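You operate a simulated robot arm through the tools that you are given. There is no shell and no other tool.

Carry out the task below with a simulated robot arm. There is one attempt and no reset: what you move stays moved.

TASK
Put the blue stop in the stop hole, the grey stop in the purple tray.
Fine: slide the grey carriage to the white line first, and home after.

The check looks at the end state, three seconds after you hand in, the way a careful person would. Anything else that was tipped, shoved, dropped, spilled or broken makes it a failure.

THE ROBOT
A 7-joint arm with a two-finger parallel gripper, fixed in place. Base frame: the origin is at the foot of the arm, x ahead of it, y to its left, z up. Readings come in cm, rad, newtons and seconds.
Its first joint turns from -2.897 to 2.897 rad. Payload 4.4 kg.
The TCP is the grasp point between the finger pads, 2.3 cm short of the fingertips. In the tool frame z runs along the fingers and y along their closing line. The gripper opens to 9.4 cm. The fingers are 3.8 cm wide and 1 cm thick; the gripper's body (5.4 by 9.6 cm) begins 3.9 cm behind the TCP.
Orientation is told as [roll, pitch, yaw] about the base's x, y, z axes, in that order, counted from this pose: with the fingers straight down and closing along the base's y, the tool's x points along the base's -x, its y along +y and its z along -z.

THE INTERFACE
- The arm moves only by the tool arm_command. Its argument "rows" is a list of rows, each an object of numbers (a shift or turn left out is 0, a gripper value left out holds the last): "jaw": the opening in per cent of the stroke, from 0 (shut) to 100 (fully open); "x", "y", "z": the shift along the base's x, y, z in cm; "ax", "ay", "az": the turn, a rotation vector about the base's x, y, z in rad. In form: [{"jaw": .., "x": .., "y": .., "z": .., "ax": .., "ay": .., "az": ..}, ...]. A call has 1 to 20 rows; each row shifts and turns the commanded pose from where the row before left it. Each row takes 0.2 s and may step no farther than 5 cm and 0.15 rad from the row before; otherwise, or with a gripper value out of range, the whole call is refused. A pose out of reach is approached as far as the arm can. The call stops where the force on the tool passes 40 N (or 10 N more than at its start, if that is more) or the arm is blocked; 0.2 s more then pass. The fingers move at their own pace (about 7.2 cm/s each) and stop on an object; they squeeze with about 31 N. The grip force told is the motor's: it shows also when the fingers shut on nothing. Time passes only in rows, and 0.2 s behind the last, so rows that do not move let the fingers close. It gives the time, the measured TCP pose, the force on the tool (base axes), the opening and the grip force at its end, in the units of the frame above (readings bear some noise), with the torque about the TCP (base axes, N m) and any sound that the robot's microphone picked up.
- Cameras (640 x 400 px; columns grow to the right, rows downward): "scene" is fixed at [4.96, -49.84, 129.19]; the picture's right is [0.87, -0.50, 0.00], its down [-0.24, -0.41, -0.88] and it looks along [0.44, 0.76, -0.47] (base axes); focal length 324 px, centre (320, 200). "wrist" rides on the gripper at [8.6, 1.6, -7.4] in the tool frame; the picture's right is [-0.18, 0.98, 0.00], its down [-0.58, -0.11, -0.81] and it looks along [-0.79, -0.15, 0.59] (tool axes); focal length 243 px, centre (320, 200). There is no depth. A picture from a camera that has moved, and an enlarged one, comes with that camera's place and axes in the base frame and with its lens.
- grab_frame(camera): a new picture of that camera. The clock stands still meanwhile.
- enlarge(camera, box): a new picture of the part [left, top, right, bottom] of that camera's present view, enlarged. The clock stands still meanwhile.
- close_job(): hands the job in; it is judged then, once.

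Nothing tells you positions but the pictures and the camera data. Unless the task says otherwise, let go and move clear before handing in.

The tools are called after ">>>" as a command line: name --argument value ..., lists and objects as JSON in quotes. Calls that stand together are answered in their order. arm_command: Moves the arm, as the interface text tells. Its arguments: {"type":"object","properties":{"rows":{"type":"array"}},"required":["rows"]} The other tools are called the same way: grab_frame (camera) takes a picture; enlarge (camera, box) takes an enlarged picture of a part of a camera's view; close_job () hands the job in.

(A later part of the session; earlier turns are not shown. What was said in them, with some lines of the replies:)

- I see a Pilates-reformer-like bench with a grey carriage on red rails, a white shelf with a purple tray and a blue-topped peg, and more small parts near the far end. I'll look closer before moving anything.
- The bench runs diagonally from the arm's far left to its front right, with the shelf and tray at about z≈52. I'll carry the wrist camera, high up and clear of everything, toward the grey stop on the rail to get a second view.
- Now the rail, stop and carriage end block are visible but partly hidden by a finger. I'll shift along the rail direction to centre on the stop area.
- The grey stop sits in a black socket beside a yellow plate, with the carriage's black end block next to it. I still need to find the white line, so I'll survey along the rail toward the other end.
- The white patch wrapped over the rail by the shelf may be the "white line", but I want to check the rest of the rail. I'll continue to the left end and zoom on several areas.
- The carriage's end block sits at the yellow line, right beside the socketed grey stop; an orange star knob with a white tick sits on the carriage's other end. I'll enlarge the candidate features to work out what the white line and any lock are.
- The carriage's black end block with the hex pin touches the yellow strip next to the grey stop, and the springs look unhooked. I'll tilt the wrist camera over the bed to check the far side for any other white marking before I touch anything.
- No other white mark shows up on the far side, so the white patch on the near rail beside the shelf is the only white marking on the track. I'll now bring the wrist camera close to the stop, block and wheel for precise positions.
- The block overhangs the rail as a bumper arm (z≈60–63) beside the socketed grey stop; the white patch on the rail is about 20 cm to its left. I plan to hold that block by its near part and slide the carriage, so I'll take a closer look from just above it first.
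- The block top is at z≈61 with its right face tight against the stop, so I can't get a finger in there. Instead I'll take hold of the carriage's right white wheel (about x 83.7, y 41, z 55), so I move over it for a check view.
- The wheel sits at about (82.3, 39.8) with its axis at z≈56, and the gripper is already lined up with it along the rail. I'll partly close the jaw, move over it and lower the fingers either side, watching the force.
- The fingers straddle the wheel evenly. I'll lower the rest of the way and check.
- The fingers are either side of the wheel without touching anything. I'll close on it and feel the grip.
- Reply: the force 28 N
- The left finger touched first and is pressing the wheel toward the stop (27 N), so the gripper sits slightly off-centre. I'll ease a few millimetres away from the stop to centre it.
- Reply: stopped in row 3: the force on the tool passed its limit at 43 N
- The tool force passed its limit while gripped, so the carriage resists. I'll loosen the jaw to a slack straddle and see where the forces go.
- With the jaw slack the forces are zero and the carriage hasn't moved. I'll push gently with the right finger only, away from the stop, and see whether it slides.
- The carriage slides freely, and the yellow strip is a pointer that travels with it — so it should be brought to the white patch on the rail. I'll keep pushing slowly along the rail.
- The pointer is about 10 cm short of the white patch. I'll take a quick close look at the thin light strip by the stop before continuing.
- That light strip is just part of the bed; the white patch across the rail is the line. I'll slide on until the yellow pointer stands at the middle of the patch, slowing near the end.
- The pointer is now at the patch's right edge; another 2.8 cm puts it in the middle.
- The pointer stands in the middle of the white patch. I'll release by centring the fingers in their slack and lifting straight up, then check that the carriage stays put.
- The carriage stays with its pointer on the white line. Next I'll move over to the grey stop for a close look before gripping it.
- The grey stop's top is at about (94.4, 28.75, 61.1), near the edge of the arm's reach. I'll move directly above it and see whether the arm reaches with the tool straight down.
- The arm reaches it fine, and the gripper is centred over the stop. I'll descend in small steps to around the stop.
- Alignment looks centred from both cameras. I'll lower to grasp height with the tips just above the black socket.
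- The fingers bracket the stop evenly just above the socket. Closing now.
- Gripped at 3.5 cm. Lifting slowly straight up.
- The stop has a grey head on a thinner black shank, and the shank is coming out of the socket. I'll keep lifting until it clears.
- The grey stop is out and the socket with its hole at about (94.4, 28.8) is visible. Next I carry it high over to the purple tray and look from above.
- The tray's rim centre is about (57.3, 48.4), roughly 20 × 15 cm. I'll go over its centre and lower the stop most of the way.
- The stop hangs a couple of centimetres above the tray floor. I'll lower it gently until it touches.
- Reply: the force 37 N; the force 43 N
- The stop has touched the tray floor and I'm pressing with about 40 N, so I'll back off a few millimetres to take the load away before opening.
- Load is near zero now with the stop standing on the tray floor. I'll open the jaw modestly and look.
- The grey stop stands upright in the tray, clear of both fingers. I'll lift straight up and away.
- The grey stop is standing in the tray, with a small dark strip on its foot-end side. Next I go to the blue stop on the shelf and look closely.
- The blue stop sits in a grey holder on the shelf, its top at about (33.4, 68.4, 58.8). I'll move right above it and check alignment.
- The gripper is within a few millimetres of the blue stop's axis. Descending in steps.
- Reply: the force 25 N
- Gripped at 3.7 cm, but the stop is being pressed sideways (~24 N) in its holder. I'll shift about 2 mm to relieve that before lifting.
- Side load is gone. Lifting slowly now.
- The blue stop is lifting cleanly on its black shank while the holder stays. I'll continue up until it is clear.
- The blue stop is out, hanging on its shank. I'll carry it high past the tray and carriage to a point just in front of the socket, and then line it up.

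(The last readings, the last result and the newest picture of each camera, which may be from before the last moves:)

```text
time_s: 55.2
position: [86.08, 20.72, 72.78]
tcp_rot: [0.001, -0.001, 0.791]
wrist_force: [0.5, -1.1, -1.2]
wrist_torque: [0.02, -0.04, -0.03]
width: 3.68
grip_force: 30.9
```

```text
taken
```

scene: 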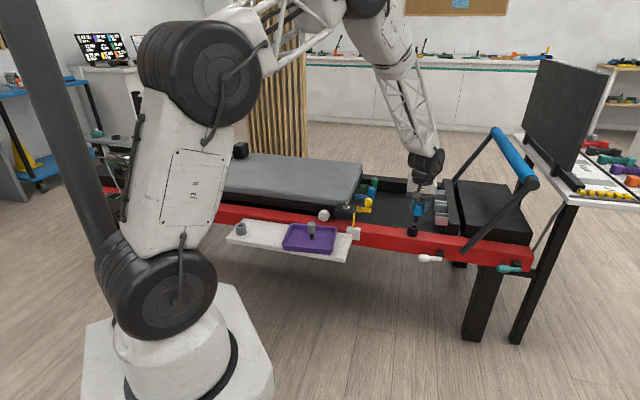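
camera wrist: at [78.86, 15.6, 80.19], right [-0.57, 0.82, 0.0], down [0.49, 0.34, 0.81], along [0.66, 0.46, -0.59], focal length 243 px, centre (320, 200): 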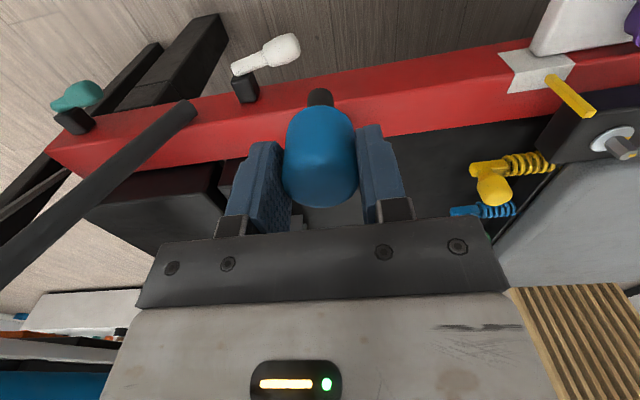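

The grey stop is still upright in the tray and the carriage hasn't moved. Now I move over the socket.

>>> arm_command --rows '[{"x": 2.75, "y": 2.75}, {"x": 2.75, "y": 2.75}, {"x": 2.7, "y": 2.7}, {"z": -2}, {"z": -2}]'

>>> enlarge --camera "wrist" --box '[240, 20, 400, 120]'

>>> enlarge --camera "scene" --box '[382, 190, 446, 230]'

```text
time_s: 56.4
position: [94.51, 29.0, 68.97]
tcp_rot: [0.0, 0.0, 0.789]
wrist_force: [0.0, -0.7, -0.6]
wrist_torque: [0.01, 0.01, 0.02]
width: 3.68
grip_force: 30.8
```

```text
4.00 times, centred on (320, 70) of wrist
camera zoom: at [87.32, 23.89, 76.36], right [-0.57, 0.82, 0.0], down [0.49, 0.34, 0.81], along [0.66, 0.46, -0.59], focal length 970 px, centre (320, 720)
```

zoom: 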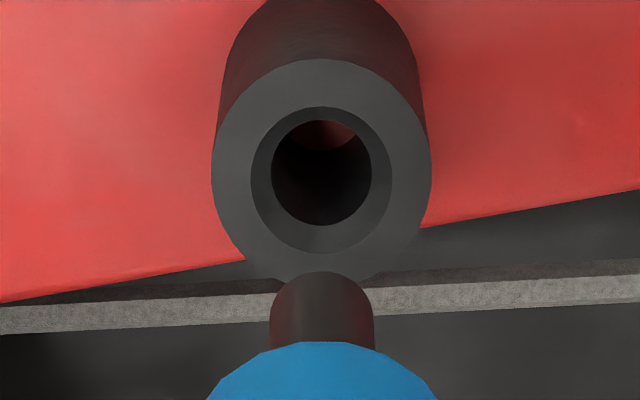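

```text
10.00 times, centred on (414, 210) of scene
camera zoom: at [4.96, -49.84, 129.19], right [0.87, -0.5, 0.0], down [-0.24, -0.41, -0.88], along [0.44, 0.76, -0.47], focal length 3242 px, centre (-620, 100)
```

zoom: 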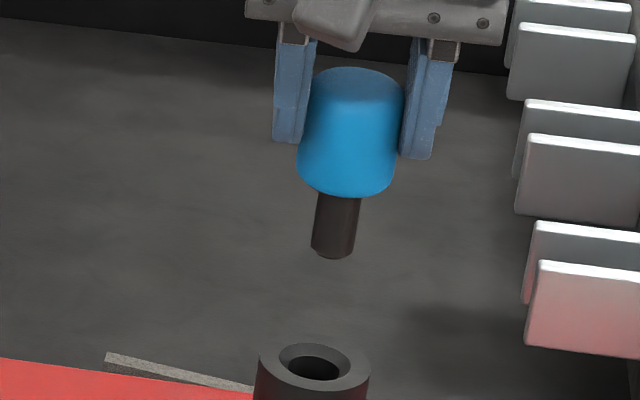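

The blue shank's tip lines up with the countersunk hole to within about 2 mm. I'll nudge it slightly outward, lower to just above the socket, and re-check.

>>> arm_command --rows '[{"x": 0.1, "y": 0.11, "z": -1}, {"z": -1.5}, {"z": -1.3}]'

>>> enlarge --camera "wrist" --box '[240, 40, 400, 140]'

>>> enlarge --camera "scene" --box '[382, 200, 446, 240]'

```text
time_s: 57.2
position: [94.56, 29.05, 65.23]
tcp_rot: [-0.001, 0.0, 0.79]
wrist_force: [-0.1, 0.0, -1.1]
wrist_torque: [0.0, 0.0, 0.03]
width: 3.71
grip_force: 30.9
```

```text
4.00 times, centred on (320, 90) of wrist
camera zoom: at [87.38, 23.98, 72.6], right [-0.57, 0.82, 0.0], down [0.49, 0.34, 0.81], along [0.66, 0.46, -0.59], focal length 970 px, centre (320, 640)
```

zoom: 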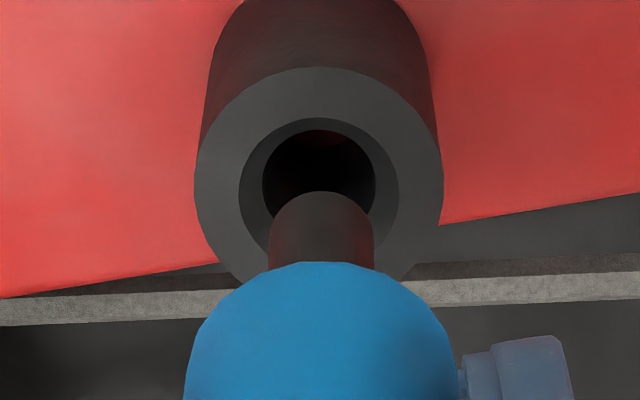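

```text
10.00 times, centred on (414, 220) of scene
camera zoom: at [4.96, -49.84, 129.19], right [0.87, -0.5, 0.0], down [-0.24, -0.41, -0.88], along [0.44, 0.76, -0.47], focal length 3242 px, centre (-620, 0)
```

zoom: 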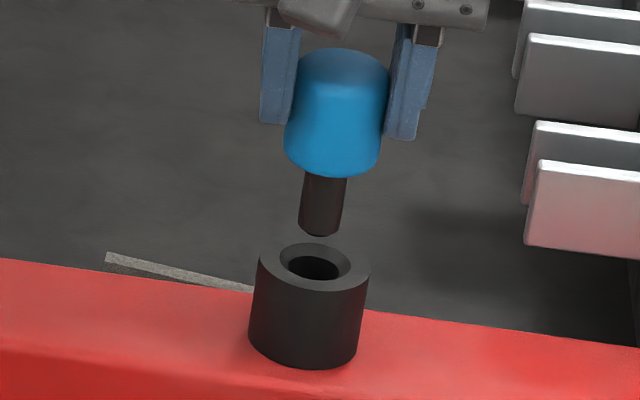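

Aligned well in both views. Now I insert slowly, watching the force.

>>> arm_command --rows '[{"z": -0.5}, {"z": -0.5}, {"z": -0.5}, {"z": -0.4}]'

>>> enlarge --camera "scene" --box '[382, 200, 446, 240]'

```text
time_s: 58.2
position: [94.43, 28.88, 63.25]
tcp_rot: [0.0, 0.0, 0.79]
wrist_force: [-0.1, -0.1, 0.4]
wrist_torque: [0.01, 0.01, 0.0]
width: 3.7
grip_force: 31.1
```

```text
10.00 times, centred on (414, 220) of scene
camera zoom: at [4.96, -49.84, 129.19], right [0.87, -0.5, 0.0], down [-0.24, -0.41, -0.88], along [0.44, 0.76, -0.47], focal length 3242 px, centre (-620, 0)
```

zoom: 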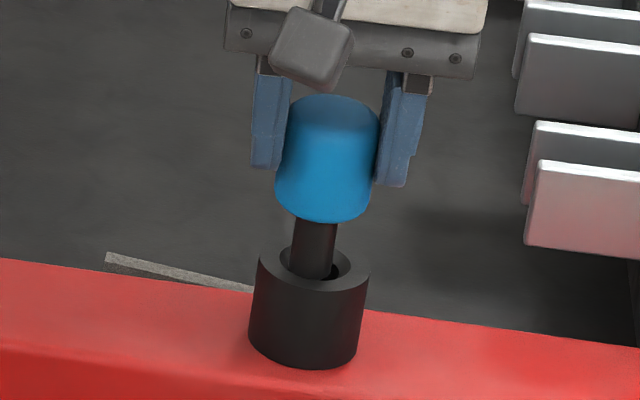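

The tip has entered without resistance. Continuing down.

>>> arm_command --rows '[{"z": -0.4}, {"z": -0.4}, {"z": -0.4}]'

>>> enlarge --camera "scene" --box '[382, 200, 446, 240]'

```text
time_s: 58.9
position: [94.81, 29.07, 62.72]
tcp_rot: [-0.005, -0.005, 0.791]
wrist_force: [3.9, 2.7, -0.3]
wrist_torque: [0.22, -0.25, -0.02]
width: 3.69
grip_force: 30.2
stopped in row 3: the force on the tool passed its limit at 44 N (the readings are from after the stop); the commanded pose is now the measured one
```

```text
10.00 times, centred on (414, 220) of scene
camera zoom: at [4.96, -49.84, 129.19], right [0.87, -0.5, 0.0], down [-0.24, -0.41, -0.88], along [0.44, 0.76, -0.47], focal length 3242 px, centre (-620, 0)
```

zoom: 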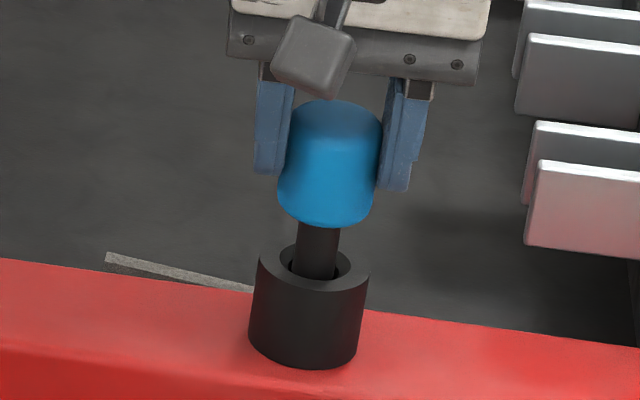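

The shank tip met the chamfer's edge and got pushed outward, so it's slightly off. I'll look from the wrist camera before continuing.

>>> arm_command --rows '[{"z": 0.3}]'

>>> enlarge --camera "wrist" --box '[240, 50, 400, 150]'

>>> enlarge --camera "scene" --box '[398, 210, 430, 230]'

```text
time_s: 59.3
position: [94.79, 29.19, 63.01]
tcp_rot: [-0.004, -0.005, 0.79]
wrist_force: [-0.1, 0.8, -0.7]
wrist_torque: [-0.02, -0.01, 0.03]
width: 3.73
grip_force: 30.3
```

```text
4.00 times, centred on (320, 100) of wrist
camera zoom: at [87.48, 24.05, 70.31], right [-0.57, 0.82, 0.0], down [0.48, 0.34, 0.81], along [0.67, 0.46, -0.59], focal length 970 px, centre (320, 600)
```

zoom: 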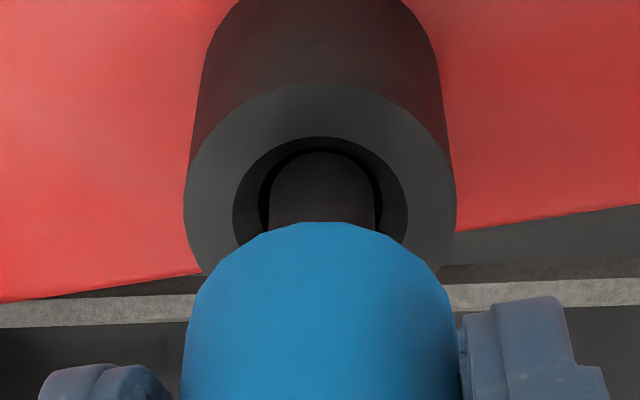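

```text
16.00 times, centred on (414, 220) of scene
camera zoom: at [4.96, -49.84, 129.19], right [0.87, -0.5, 0.0], down [-0.24, -0.41, -0.88], along [0.44, 0.76, -0.47], focal length 5187 px, centre (-1184, -120)
```

zoom: 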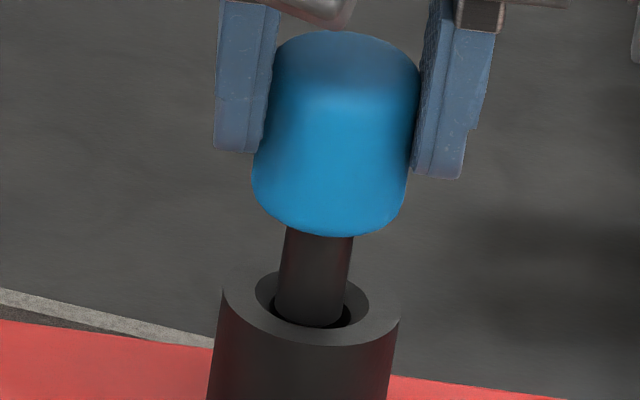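

The shank is now almost perfectly centred in the bore. Continuing down gently.

>>> arm_command --rows '[{"z": -0.3, "ax": 0.003, "ay": 0.004}, {"z": -0.3}, {"z": -0.3}]'

```text
time_s: 60.1
position: [94.78, 29.19, 62.1]
tcp_rot: [0.002, -0.006, 0.79]
wrist_force: [3.6, 0.9, 1.1]
wrist_torque: [0.04, -0.15, 0.04]
width: 3.68
grip_force: 31.3
```

>>> arm_command --rows '[{"z": -0.3}, {"z": -0.3}, {"z": -0.3}]'

>>> enlarge --camera "scene" --box '[382, 200, 446, 240]'

```text
time_s: 60.9
position: [94.81, 29.06, 61.25]
tcp_rot: [0.003, -0.003, 0.789]
wrist_force: [1.2, 2.2, 1.2]
wrist_torque: [0.11, -0.04, 0.01]
width: 3.68
grip_force: 30.6
```

```text
10.00 times, centred on (414, 220) of scene
camera zoom: at [4.96, -49.84, 129.19], right [0.87, -0.5, 0.0], down [-0.24, -0.41, -0.88], along [0.44, 0.76, -0.47], focal length 3242 px, centre (-620, 0)
```

zoom: 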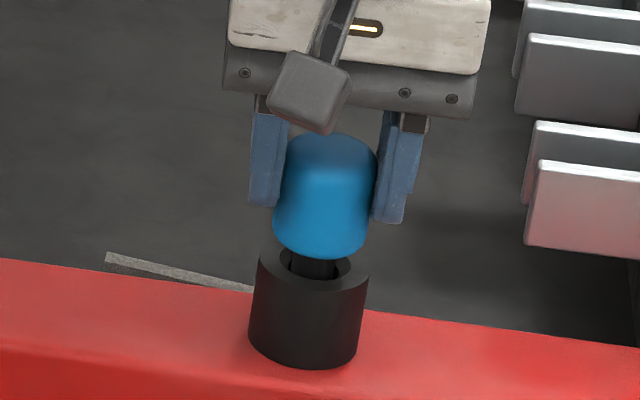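

>>> arm_command --rows '[{"z": -0.3}, {"z": -0.3}]'

>>> enlarge --camera "scene" --box '[382, 200, 446, 240]'

```text
time_s: 61.5
position: [94.7, 29.15, 60.64]
tcp_rot: [0.0, -0.006, 0.788]
wrist_force: [3.5, 3.0, 3.2]
wrist_torque: [0.15, -0.16, -0.02]
width: 3.67
grip_force: 30.7
```

```text
10.00 times, centred on (414, 220) of scene
camera zoom: at [4.96, -49.84, 129.19], right [0.87, -0.5, 0.0], down [-0.24, -0.41, -0.88], along [0.44, 0.76, -0.47], focal length 3242 px, centre (-620, 0)
```

zoom: 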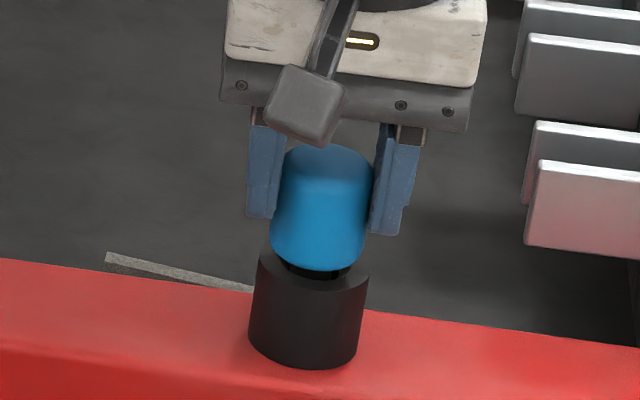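

>>> arm_command --rows '[{"z": -0.2}, {"z": -0.15}]'

>>> enlarge --camera "scene" --box '[382, 200, 446, 240]'

```text
time_s: 62.1
position: [94.69, 29.07, 60.37]
tcp_rot: [0.002, -0.006, 0.79]
wrist_force: [6.3, 6.5, 6.3]
wrist_torque: [0.33, -0.28, -0.01]
width: 3.7
grip_force: 31.2
```

```text
10.00 times, centred on (414, 220) of scene
camera zoom: at [4.96, -49.84, 129.19], right [0.87, -0.5, 0.0], down [-0.24, -0.41, -0.88], along [0.44, 0.76, -0.47], focal length 3242 px, centre (-620, 0)
```

zoom: 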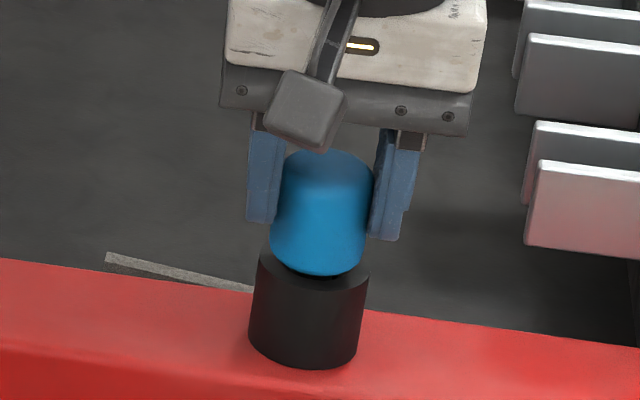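

Nearly seated, with a light sideways load; I'll ease outward a hair and lower the last couple of millimetres.

>>> arm_command --rows '[{"x": 0.06, "y": 0.06}, {"z": -0.12}, {"z": -0.08}]'

>>> enlarge --camera "scene" --box '[398, 208, 430, 228]'

```text
time_s: 62.9
position: [94.76, 29.21, 60.11]
tcp_rot: [0.003, -0.004, 0.79]
wrist_force: [2.9, 1.5, 0.7]
wrist_torque: [0.02, -0.13, 0.02]
width: 3.7
grip_force: 31.0
```

```text
16.00 times, centred on (414, 218) of scene
camera zoom: at [4.96, -49.84, 129.19], right [0.87, -0.5, 0.0], down [-0.24, -0.41, -0.88], along [0.44, 0.76, -0.47], focal length 5187 px, centre (-1184, -88)
```

zoom: 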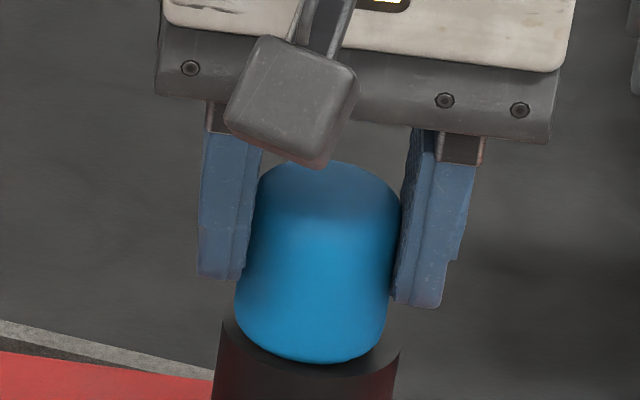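

>>> arm_command --rows '[{"z": -0.1}, {"z": 0}]'

```text
time_s: 63.5
position: [94.8, 29.15, 59.95]
tcp_rot: [0.002, -0.006, 0.791]
wrist_force: [-13.8, -8.7, 18.3]
wrist_torque: [-0.59, 0.56, -0.14]
width: 3.69
grip_force: 30.6
```

Seated: the head is now bearing on the socket. I'll unload slightly and open the jaw.

>>> arm_command --rows '[{"z": 0.1}, {"z": 0}]'

>>> arm_command --rows '[{"jaw": 60}, {"jaw": 60}, {"jaw": 60}]'

>>> enlarge --camera "scene" --box '[390, 200, 438, 230]'

>>> grab_frame --camera "wrist"

```text
time_s: 64.1
position: [94.8, 29.25, 60.05]
tcp_rot: [0.002, -0.006, 0.791]
wrist_force: [0.1, -0.6, -0.2]
wrist_torque: [-0.03, -0.03, 0.02]
width: 3.68
grip_force: 31.5
```

```text
time_s: 64.9
position: [94.74, 29.21, 60.14]
tcp_rot: [0.001, -0.006, 0.79]
wrist_force: [-0.3, -1.0, -0.9]
wrist_torque: [0.03, -0.01, -0.02]
width: 5.65
grip_force: 0.0
```

```text
13.33 times, centred on (414, 215) of scene
camera zoom: at [4.96, -49.84, 129.19], right [0.87, -0.5, 0.0], down [-0.24, -0.41, -0.88], along [0.44, 0.76, -0.47], focal length 4323 px, centre (-933, 0)
```

zoom: 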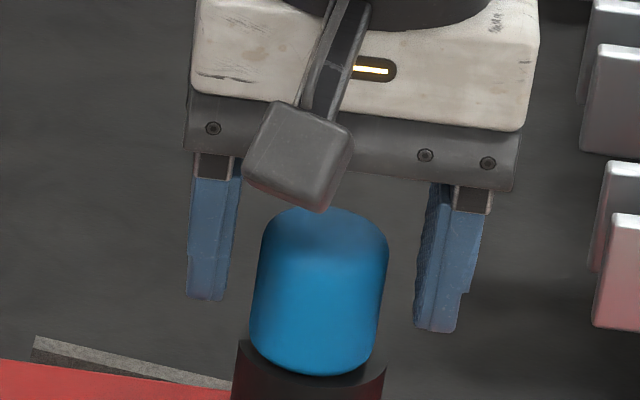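

```text
taken
camera wrist: at [87.59, 24.14, 67.41], right [-0.57, 0.82, 0.0], down [0.48, 0.33, 0.81], along [0.66, 0.46, -0.59], focal length 243 px, centre (320, 200)
```

wrist: 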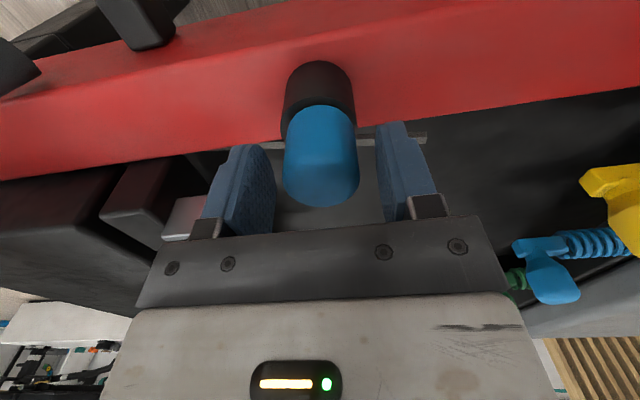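

The blue stop is seated in the stop hole and released. I'll lift the gripper straight up and check.

>>> arm_command --rows '[{"z": 1, "ay": 0.005}, {"z": 2}, {"z": 3}, {"z": 4}, {"x": -2, "y": -2, "z": 2}]'

>>> enlarge --camera "scene" --box '[382, 200, 446, 240]'

>>> grab_frame --camera "scene"

>>> grab_frame --camera "wrist"

```text
time_s: 66.1
position: [92.89, 27.09, 71.77]
tcp_rot: [0.006, 0.0, 0.791]
wrist_force: [0.6, -0.2, 0.3]
wrist_torque: [0.0, 0.0, -0.02]
width: 5.62
grip_force: 0.0
```

```text
10.00 times, centred on (414, 220) of scene
camera zoom: at [4.96, -49.84, 129.19], right [0.87, -0.5, 0.0], down [-0.24, -0.41, -0.88], along [0.44, 0.76, -0.47], focal length 3242 px, centre (-620, 0)
```

zoom: 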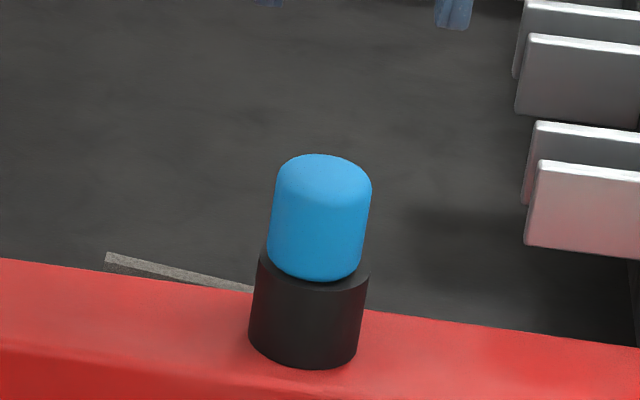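

```text
taken
```

scene: 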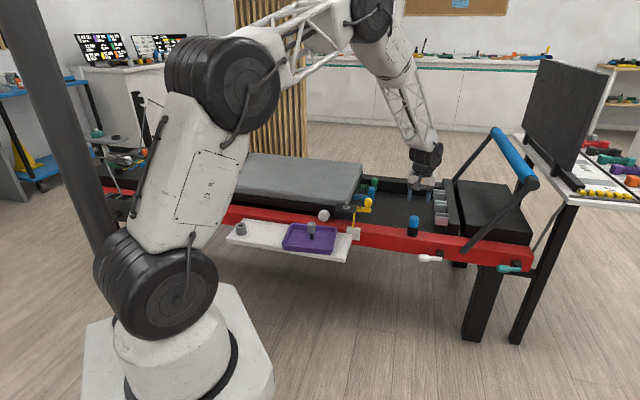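

```text
taken
camera wrist: at [85.63, 22.12, 79.16], right [-0.57, 0.82, 0.01], down [0.49, 0.33, 0.81], along [0.66, 0.46, -0.59], focal length 243 px, centre (320, 200)
```

wrist: 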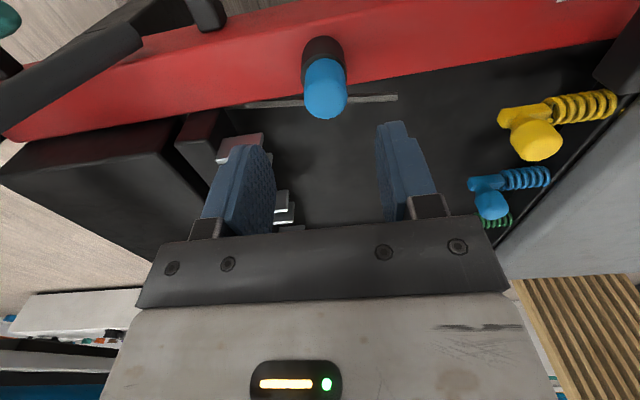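

The blue stop is upright and seated. Now for bringing the carriage home: I'll go back over the wheel at about (66.1, 55).

>>> arm_command --rows '[{"jaw": 70, "x": -3.34, "y": 3.48, "ax": -0.005}, {"x": -3.34, "y": 3.48}, {"x": -3.34, "y": 3.48}, {"x": -3.34, "y": 3.48}, {"x": -3.34, "y": 3.48}, {"x": -3.34, "y": 3.48}, {"x": -3.34, "y": 3.48}, {"x": -3.35, "y": 3.49}, {"z": -3}]'

>>> grab_frame --camera "wrist"

>>> enlarge --camera "scene" --box '[276, 170, 404, 250]'

```text
time_s: 68.1
position: [66.17, 55.01, 69.04]
tcp_rot: [0.001, -0.001, 0.789]
wrist_force: [0.1, -0.3, 0.5]
wrist_torque: [0.02, 0.03, 0.0]
width: 6.6
grip_force: 0.1
```

```text
taken
camera wrist: at [58.96, 50.13, 76.53], right [-0.57, 0.82, 0.0], down [0.49, 0.34, 0.81], along [0.66, 0.46, -0.59], focal length 243 px, centre (320, 200)
```

wrist: 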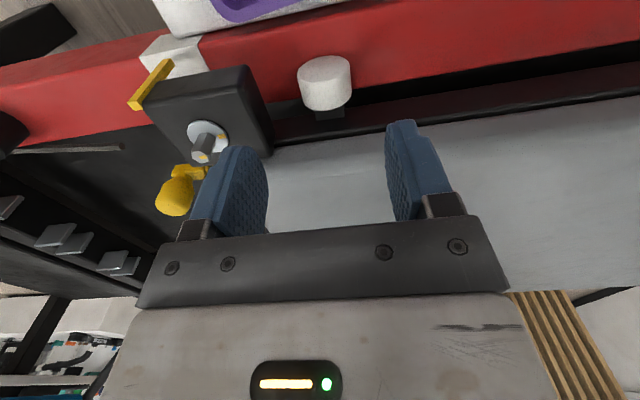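

```text
5.00 times, centred on (340, 210) of scene
camera zoom: at [4.96, -49.84, 129.19], right [0.87, -0.5, 0.0], down [-0.24, -0.41, -0.88], along [0.44, 0.76, -0.47], focal length 1621 px, centre (220, 150)
```

zoom: 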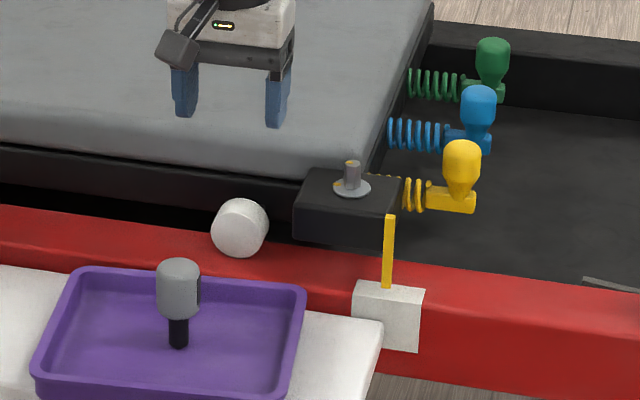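

Lined up over the wheel as before. Lowering the fingers around it.

>>> arm_command --rows '[{"z": -3}, {"z": -3}, {"z": -2.5}, {"z": -2}, {"z": -1.6}]'

>>> grab_frame --camera "wrist"

>>> enlarge --camera "scene" --box '[276, 190, 372, 250]'

```text
time_s: 69.3
position: [66.26, 55.01, 57.07]
tcp_rot: [0.002, 0.001, 0.791]
wrist_force: [0.1, -0.4, -0.5]
wrist_torque: [0.0, -0.02, 0.03]
width: 6.58
grip_force: 0.0
```

```text
taken
camera wrist: at [58.95, 50.06, 64.44], right [-0.57, 0.82, 0.0], down [0.49, 0.34, 0.81], along [0.66, 0.46, -0.59], focal length 243 px, centre (320, 200)
```

wrist: 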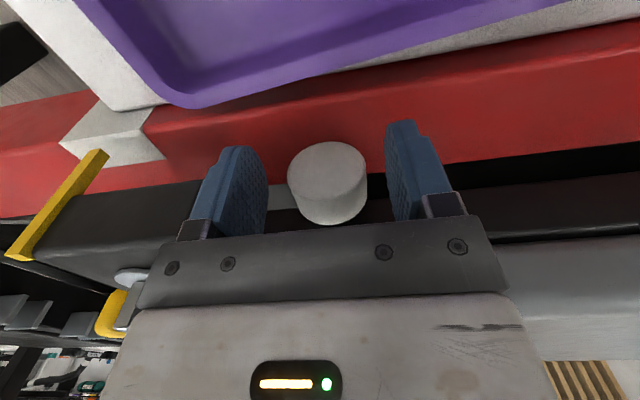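

```text
6.67 times, centred on (324, 220) of scene
camera zoom: at [4.96, -49.84, 129.19], right [0.87, -0.5, 0.0], down [-0.24, -0.41, -0.88], along [0.44, 0.76, -0.47], focal length 2161 px, centre (293, 67)
```

zoom: 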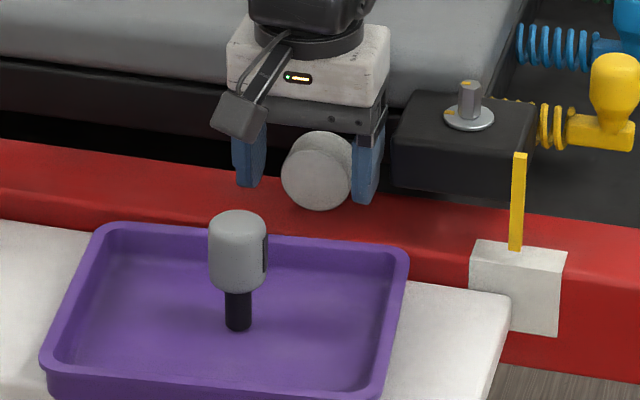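

The fingers straddle the wheel. I'll narrow the jaw and push the carriage slowly back toward the stop.

>>> arm_command --rows '[{"jaw": 58}, {"jaw": 58}, {"x": 0.3, "y": -0.295}, {"x": 0.4, "y": -0.393}, {"x": 0.5, "y": -0.491}, {"x": 0.535, "y": -0.526}, {"x": 0.535, "y": -0.526}, {"x": 0.535, "y": -0.526}, {"x": 0.535, "y": -0.526}, {"x": 0.535, "y": -0.526}, {"x": 0.535, "y": -0.526}, {"x": 0.535, "y": -0.526}, {"x": 0.535, "y": -0.526}, {"x": 0.535, "y": -0.526}, {"x": 0.535, "y": -0.526}, {"x": 0.535, "y": -0.526}, {"x": 0.535, "y": -0.526}, {"x": 0.535, "y": -0.526}, {"x": 0.535, "y": -0.526}]'

>>> enlarge --camera "scene" --box '[320, 170, 448, 250]'

```text
time_s: 73.3
position: [74.86, 46.44, 56.97]
tcp_rot: [0.004, 0.002, 0.792]
wrist_force: [-0.2, -0.3, 0.4]
wrist_torque: [0.01, 0.03, -0.01]
width: 5.47
grip_force: 0.0
```

```text
5.00 times, centred on (384, 210) of scene
camera zoom: at [4.96, -49.84, 129.19], right [0.87, -0.5, 0.0], down [-0.24, -0.41, -0.88], along [0.44, 0.76, -0.47], focal length 1621 px, centre (0, 150)
```

zoom: 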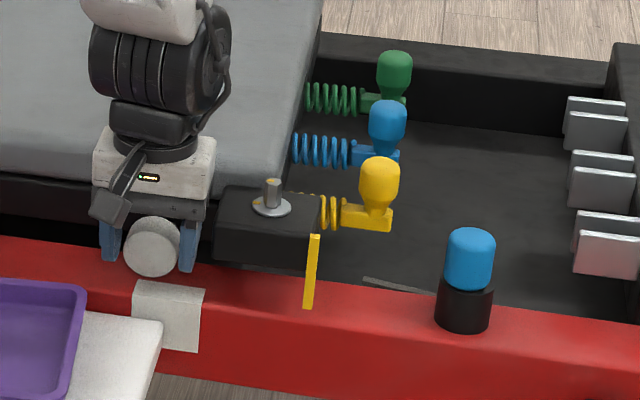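

>>> arm_command --rows '[{"x": 0.535, "y": -0.526}, {"x": 0.535, "y": -0.526}, {"x": 0.535, "y": -0.526}, {"x": 0.535, "y": -0.526}, {"x": 0.535, "y": -0.526}, {"x": 0.535, "y": -0.526}, {"x": 0.535, "y": -0.526}, {"x": 0.535, "y": -0.526}, {"x": 0.535, "y": -0.526}, {"x": 0.43, "y": -0.42}, {"x": 0.36, "y": -0.35}, {"x": 0.29, "y": -0.28}]'

>>> enlarge --camera "scene" --box '[350, 190, 446, 250]'

```text
time_s: 75.9
position: [81.05, 40.56, 57.02]
tcp_rot: [0.001, 0.002, 0.793]
wrist_force: [0.5, -0.5, -0.4]
wrist_torque: [0.0, -0.03, 0.03]
width: 5.45
grip_force: 0.0
```

```text
6.67 times, centred on (398, 220) of scene
camera zoom: at [4.96, -49.84, 129.19], right [0.87, -0.5, 0.0], down [-0.24, -0.41, -0.88], along [0.44, 0.76, -0.47], focal length 2161 px, centre (-200, 67)
```

zoom: 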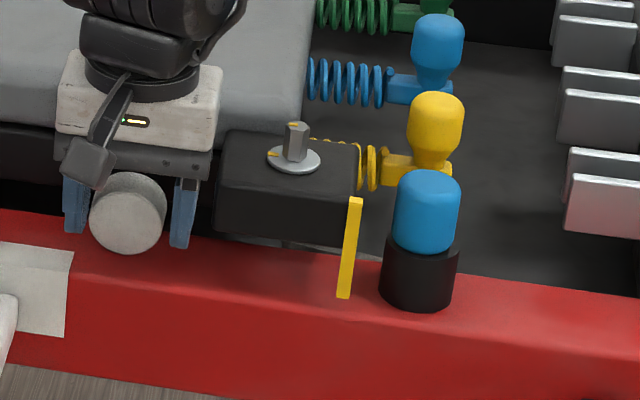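

About 1.5 cm left to home. I'll approach in small steps and feel for contact with the stop.

>>> arm_command --rows '[{"x": 0.18, "y": -0.177}, {"x": 0.18, "y": -0.177}, {"x": 0.18, "y": -0.177}, {"x": 0.14, "y": -0.14}]'

>>> enlarge --camera "scene" --box '[382, 205, 430, 235]'

```text
time_s: 76.9
position: [81.39, 39.9, 56.93]
tcp_rot: [0.001, 0.003, 0.792]
wrist_force: [-0.3, 1.1, 2.2]
wrist_torque: [0.1, 0.01, 0.0]
width: 5.49
grip_force: 0.2
```

```text
13.33 times, centred on (406, 220) of scene
camera zoom: at [4.96, -49.84, 129.19], right [0.87, -0.5, 0.0], down [-0.24, -0.41, -0.88], along [0.44, 0.76, -0.47], focal length 4323 px, centre (-827, -67)
```

zoom: 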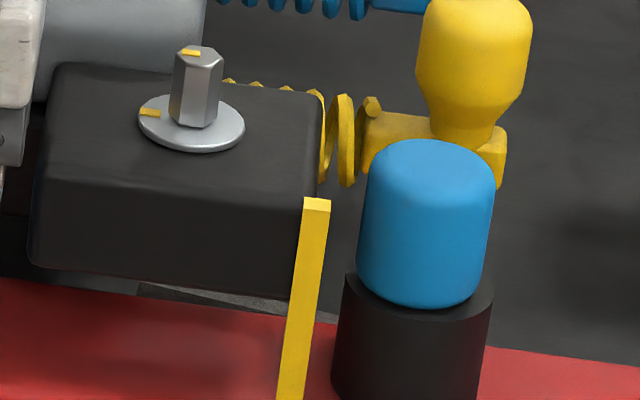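

>>> arm_command --rows '[{"x": 0.14, "y": -0.14}, {"x": 0.14, "y": -0.14}, {"x": 0.14, "y": -0.14}]'

>>> enlarge --camera "scene" --box '[382, 205, 430, 235]'

```text
time_s: 77.7
position: [81.85, 39.56, 56.92]
tcp_rot: [0.003, 0.002, 0.79]
wrist_force: [-0.4, 0.7, 0.1]
wrist_torque: [0.0, 0.03, 0.0]
width: 5.44
grip_force: 0.4
```

```text
13.33 times, centred on (406, 220) of scene
camera zoom: at [4.96, -49.84, 129.19], right [0.87, -0.5, 0.0], down [-0.24, -0.41, -0.88], along [0.44, 0.76, -0.47], focal length 4323 px, centre (-827, -67)
```

zoom: 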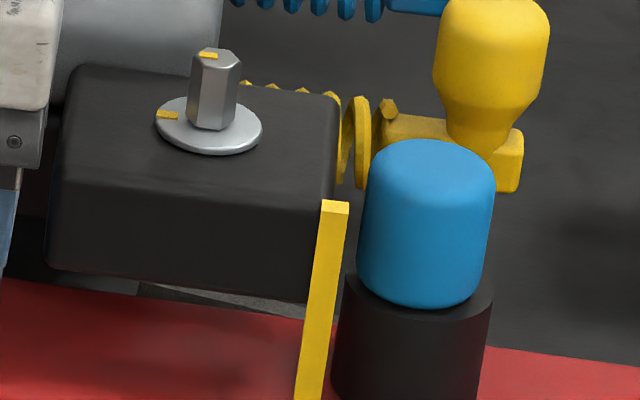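

>>> arm_command --rows '[{"x": 0.1, "y": -0.1}, {"x": 0.07, "y": -0.07}]'

>>> enlarge --camera "scene" --box '[382, 205, 430, 235]'

```text
time_s: 78.3
position: [82.18, 39.4, 56.77]
tcp_rot: [0.0, 0.002, 0.79]
wrist_force: [-2.2, 1.4, 1.7]
wrist_torque: [0.08, 0.04, 0.03]
width: 5.47
grip_force: 0.7
```

```text
13.33 times, centred on (406, 220) of scene
camera zoom: at [4.96, -49.84, 129.19], right [0.87, -0.5, 0.0], down [-0.24, -0.41, -0.88], along [0.44, 0.76, -0.47], focal length 4323 px, centre (-827, -67)
```

zoom: 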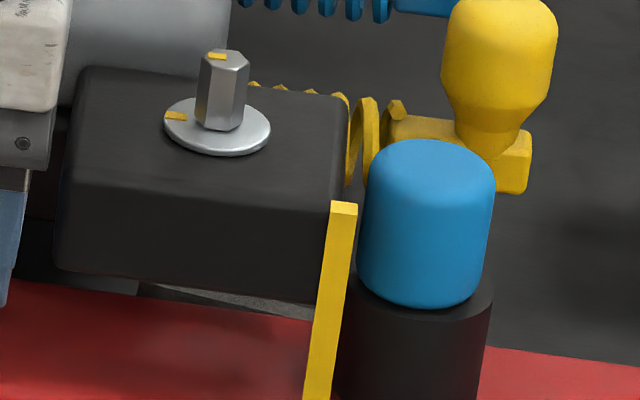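

>>> arm_command --rows '[{"x": 0.06, "y": -0.06}]'

>>> arm_command --rows '[{"x": 0.04, "y": -0.04}]'

>>> enlarge --camera "scene" --box '[382, 205, 430, 235]'

```text
time_s: 78.7
position: [82.16, 39.33, 56.89]
tcp_rot: [0.001, 0.001, 0.791]
wrist_force: [1.0, 1.2, 0.4]
wrist_torque: [0.03, 0.02, -0.02]
width: 5.5
grip_force: 0.1
```

```text
time_s: 79.1
position: [82.16, 39.23, 56.99]
tcp_rot: [0.0, 0.0, 0.791]
wrist_force: [-0.7, 0.1, -0.6]
wrist_torque: [-0.04, 0.02, 0.04]
width: 5.49
grip_force: 0.4
```

```text
13.33 times, centred on (406, 220) of scene
camera zoom: at [4.96, -49.84, 129.19], right [0.87, -0.5, 0.0], down [-0.24, -0.41, -0.88], along [0.44, 0.76, -0.47], focal length 4323 px, centre (-827, -67)
```

zoom: 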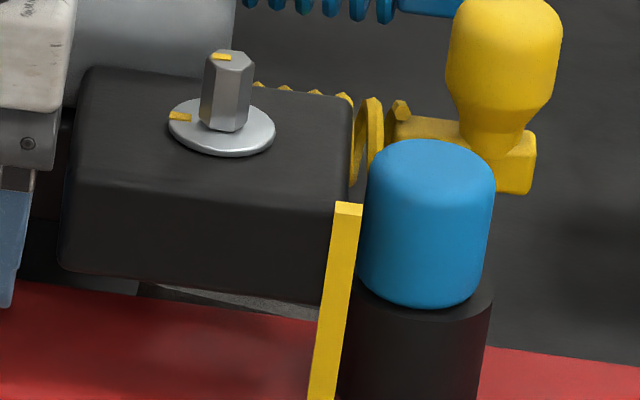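

The pointer is back almost exactly at its original place. I'll nudge a touch more to make sure it rests against the stop.

>>> arm_command --rows '[{"x": 0.05, "y": -0.05}, {"x": 0}]'

>>> enlarge --camera "scene" --box '[382, 205, 430, 235]'

```text
time_s: 79.7
position: [82.28, 39.19, 56.82]
tcp_rot: [0.001, 0.001, 0.79]
wrist_force: [-1.8, 0.0, -0.4]
wrist_torque: [0.04, 0.08, 0.06]
width: 5.5
grip_force: 0.7
```

```text
13.33 times, centred on (406, 220) of scene
camera zoom: at [4.96, -49.84, 129.19], right [0.87, -0.5, 0.0], down [-0.24, -0.41, -0.88], along [0.44, 0.76, -0.47], focal length 4323 px, centre (-827, -67)
```

zoom: 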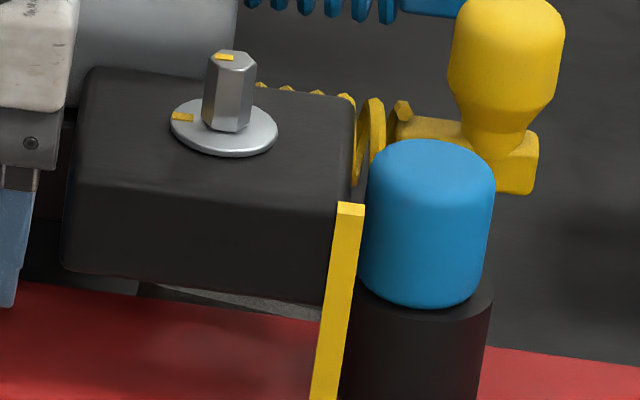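

>>> arm_command --rows '[{"x": 0.05, "y": -0.05}, {"x": 0}]'

>>> enlarge --camera "scene" --box '[398, 205, 430, 225]'

```text
time_s: 80.3
position: [82.21, 39.2, 56.99]
tcp_rot: [0.002, 0.002, 0.79]
wrist_force: [-1.2, 1.7, 2.5]
wrist_torque: [0.13, 0.08, 0.03]
width: 5.55
grip_force: 1.0
```

```text
16.00 times, centred on (414, 215) of scene
camera zoom: at [4.96, -49.84, 129.19], right [0.87, -0.5, 0.0], down [-0.24, -0.41, -0.88], along [0.44, 0.76, -0.47], focal length 5187 px, centre (-1184, -40)
```

zoom: 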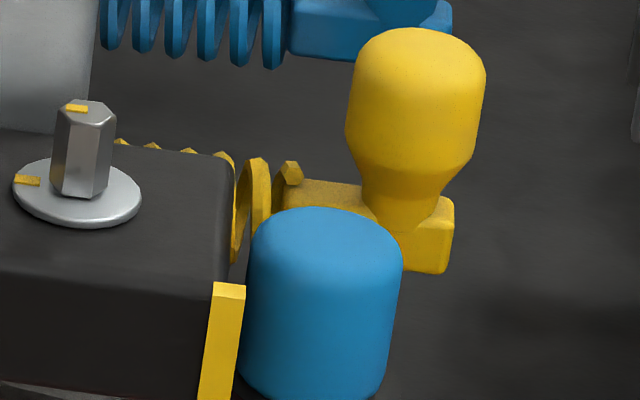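

>>> arm_command --rows '[{"x": 0.06, "y": -0.06}, {"x": 0}]'

>>> enlarge --camera "scene" --box '[398, 205, 430, 225]'

```text
time_s: 80.9
position: [82.23, 39.13, 57.01]
tcp_rot: [0.003, 0.002, 0.791]
wrist_force: [-1.8, 6.5, 5.5]
wrist_torque: [0.34, 0.12, 0.04]
width: 5.73
grip_force: 2.8
```

```text
16.00 times, centred on (414, 215) of scene
camera zoom: at [4.96, -49.84, 129.19], right [0.87, -0.5, 0.0], down [-0.24, -0.41, -0.88], along [0.44, 0.76, -0.47], focal length 5187 px, centre (-1184, -40)
```

zoom: 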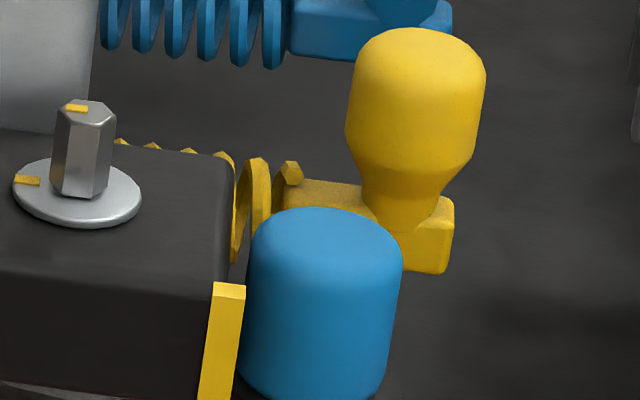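

The carriage has stopped against the blue stop (the finger now yields instead), so it's home. I'll back the fingers off to mid-slack and lift straight up.

>>> arm_command --rows '[{"x": -0.15, "y": 0.15}, {"x": -0.18, "y": 0.18}, {"jaw": 68, "z": 1.2}, {"z": 2.5}, {"z": 4}, {"z": 4}, {"z": 4}]'

>>> grab_frame --camera "scene"

>>> enlarge --camera "scene" --box '[340, 160, 468, 240]'

>>> enlarge --camera "scene" --box '[384, 200, 432, 230]'

```text
time_s: 82.5
position: [82.0, 39.41, 72.88]
tcp_rot: [0.002, 0.002, 0.792]
wrist_force: [-0.6, -0.5, -0.3]
wrist_torque: [0.02, -0.02, -0.01]
width: 6.41
grip_force: 0.0
```

```text
taken
```

scene: 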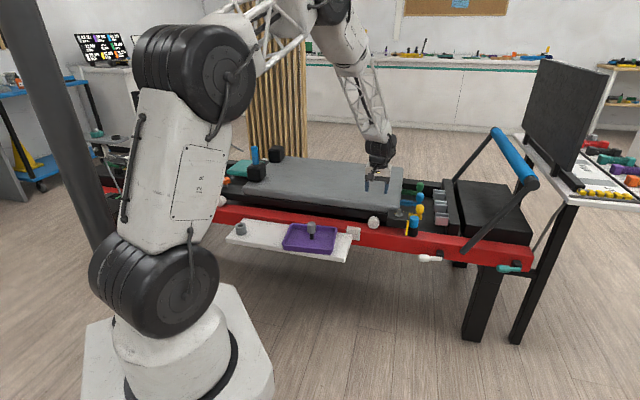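

```text
5.00 times, centred on (404, 200) of scene
camera zoom: at [4.96, -49.84, 129.19], right [0.87, -0.5, 0.0], down [-0.24, -0.41, -0.88], along [0.44, 0.76, -0.47], focal length 1621 px, centre (-100, 200)
```

zoom: 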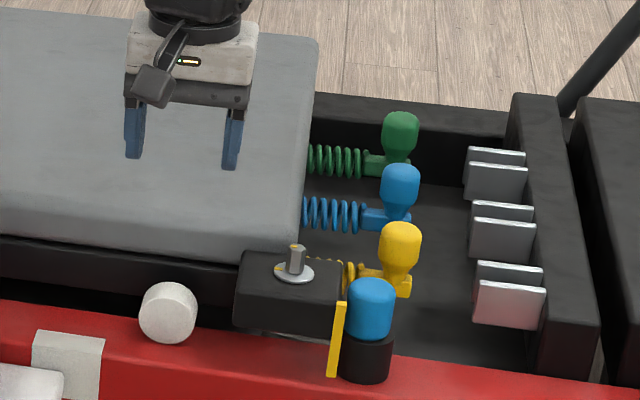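

```text
13.33 times, centred on (408, 215) of scene
camera zoom: at [4.96, -49.84, 129.19], right [0.87, -0.5, 0.0], down [-0.24, -0.41, -0.88], along [0.44, 0.76, -0.47], focal length 4323 px, centre (-853, 0)
```

zoom: 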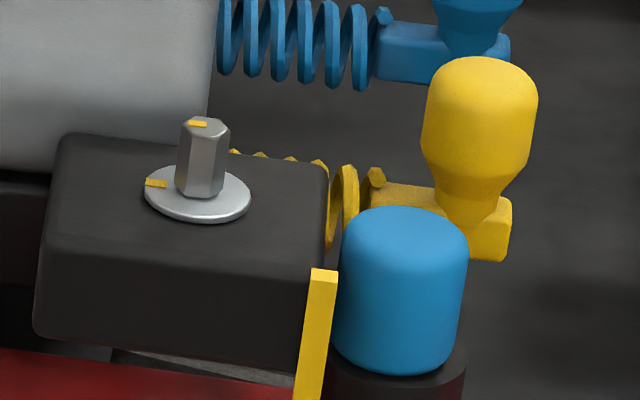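

The block, pointer and bolt are pixel-for-pixel where they started, now against the blue stop. I'll retreat up and back to the arm's starting pose, then do a last check.

>>> arm_command --rows '[{"z": 4.7}, {"z": 4.7}, {"z": 4.8}, {"z": 4.7}, {"x": -4.3, "y": -1.5, "az": -0.06}, {"x": -4.3, "y": 0, "az": -0.06}, {"x": -4.5, "y": 1.2, "az": -0.06}, {"x": -4.5, "y": 1.4, "az": -0.07}, {"x": -4.5, "y": 1.4, "az": -0.07}, {"x": -4.5, "y": 1.4, "az": -0.07}, {"x": -4.5, "y": 1.4, "az": -0.07}, {"x": -4.5, "y": 1.4, "az": -0.07}, {"x": -4.5, "y": 1.5, "az": -0.07}, {"x": -4.4, "y": 1.5, "az": -0.07}, {"x": -4.0, "y": 1.5, "az": -0.06}, {"x": -3.95, "y": 1.5, "az": -0.06}]'

>>> grab_frame --camera "scene"

>>> enlarge --camera "scene" --box '[200, 180, 440, 330]'

>>> enlarge --camera "scene" --box '[284, 210, 340, 245]'

>>> enlarge --camera "scene" --box '[120, 130, 280, 230]'

```text
time_s: 85.9
position: [29.53, 52.23, 91.39]
tcp_rot: [0.002, 0.001, -0.001]
wrist_force: [-0.3, -0.2, 0.3]
wrist_torque: [0.0, 0.0, 0.01]
width: 6.38
grip_force: 0.0
```

```text
taken
```

scene: 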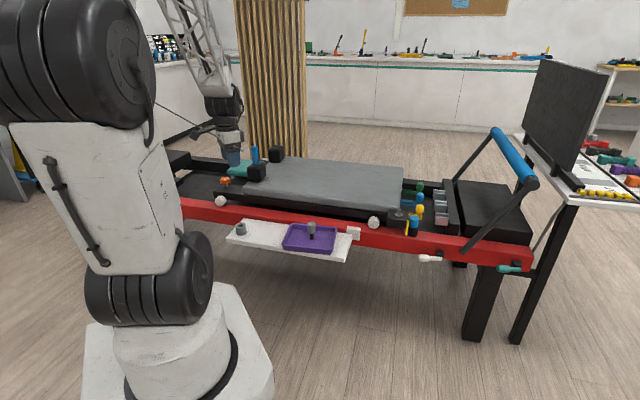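

```text
2.67 times, centred on (320, 255) of scene
camera zoom: at [4.96, -49.84, 129.19], right [0.87, -0.5, 0.0], down [-0.24, -0.41, -0.88], along [0.44, 0.76, -0.47], focal length 865 px, centre (320, 53)
```

zoom: 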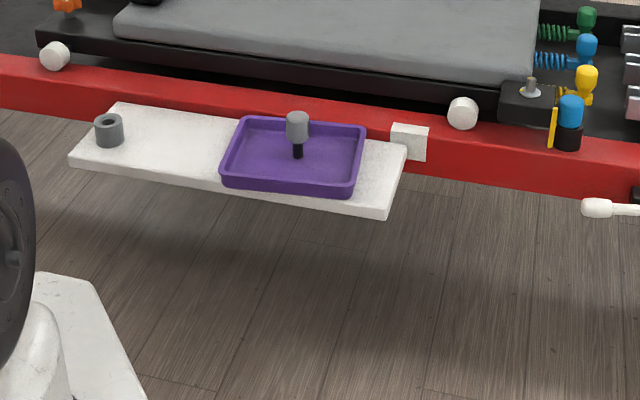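

```text
11.43 times, centred on (312, 228) of scene
camera zoom: at [4.96, -49.84, 129.19], right [0.87, -0.5, 0.0], down [-0.24, -0.41, -0.88], along [0.44, 0.76, -0.47], focal length 3705 px, centre (411, -114)
```

zoom: 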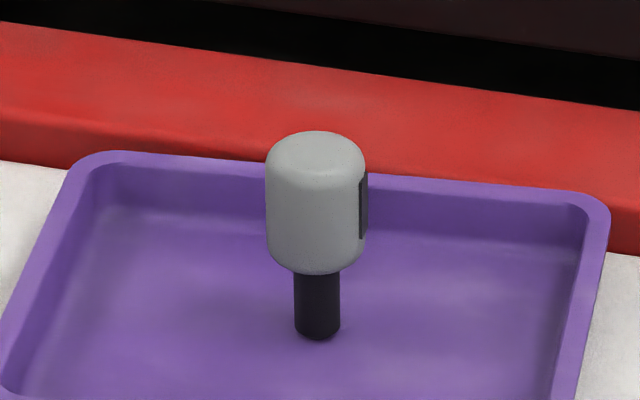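

```text
4.00 times, centred on (200, 180) of scene
camera zoom: at [4.96, -49.84, 129.19], right [0.87, -0.5, 0.0], down [-0.24, -0.41, -0.88], along [0.44, 0.76, -0.47], focal length 1297 px, centre (800, 280)
```

zoom: 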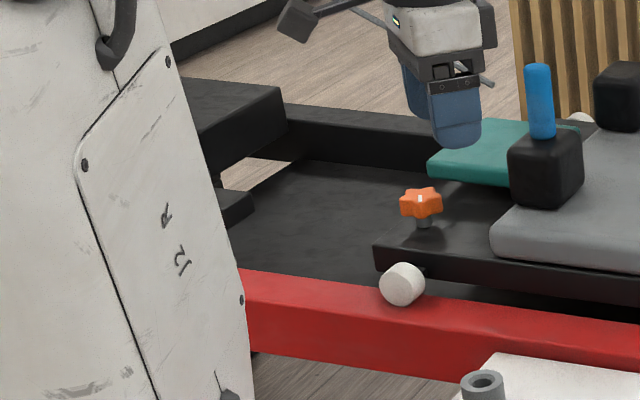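

The blue stop is seated in the stop hole, and the grey stop stands in the purple tray. The carriage is back home after its trip to the white line, the rest of the bench looks undisturbed, and the arm is clear, so I'm handing in.

>>> close_job

```text
The job is handed in.
```

The swap is done and handed in; I haven't seen the check's result. The blue stop is seated in the stop hole, and the grey stop is standing upright in the purple tray.

- **White line:** I took the wide white patch on the near rail, beside the shelf, as the white line, since it was the only white marking I found on the track. I slid the carriage until its yellow pointer stood at the middle of that patch, then swapped the stops.
- **Home:** I pushed the carriage back until it rested against the blue stop. In the camera view its pointer and bolt are back where they started.
- **Grey stop:** it stands on its narrow shank, so a bump could tip it. It is near the middle of the tray, so I'd expect it to stay inside if it fell.
- **Forces:** three moves ran past about 40 N for a moment: gripping the carriage wheel, setting the grey stop down, and starting the blue stop into the hole. I backed off each time and saw no damage.

Nothing else looks moved in the final pictures. The gripper is open and empty, and the arm is back at its starting pose.
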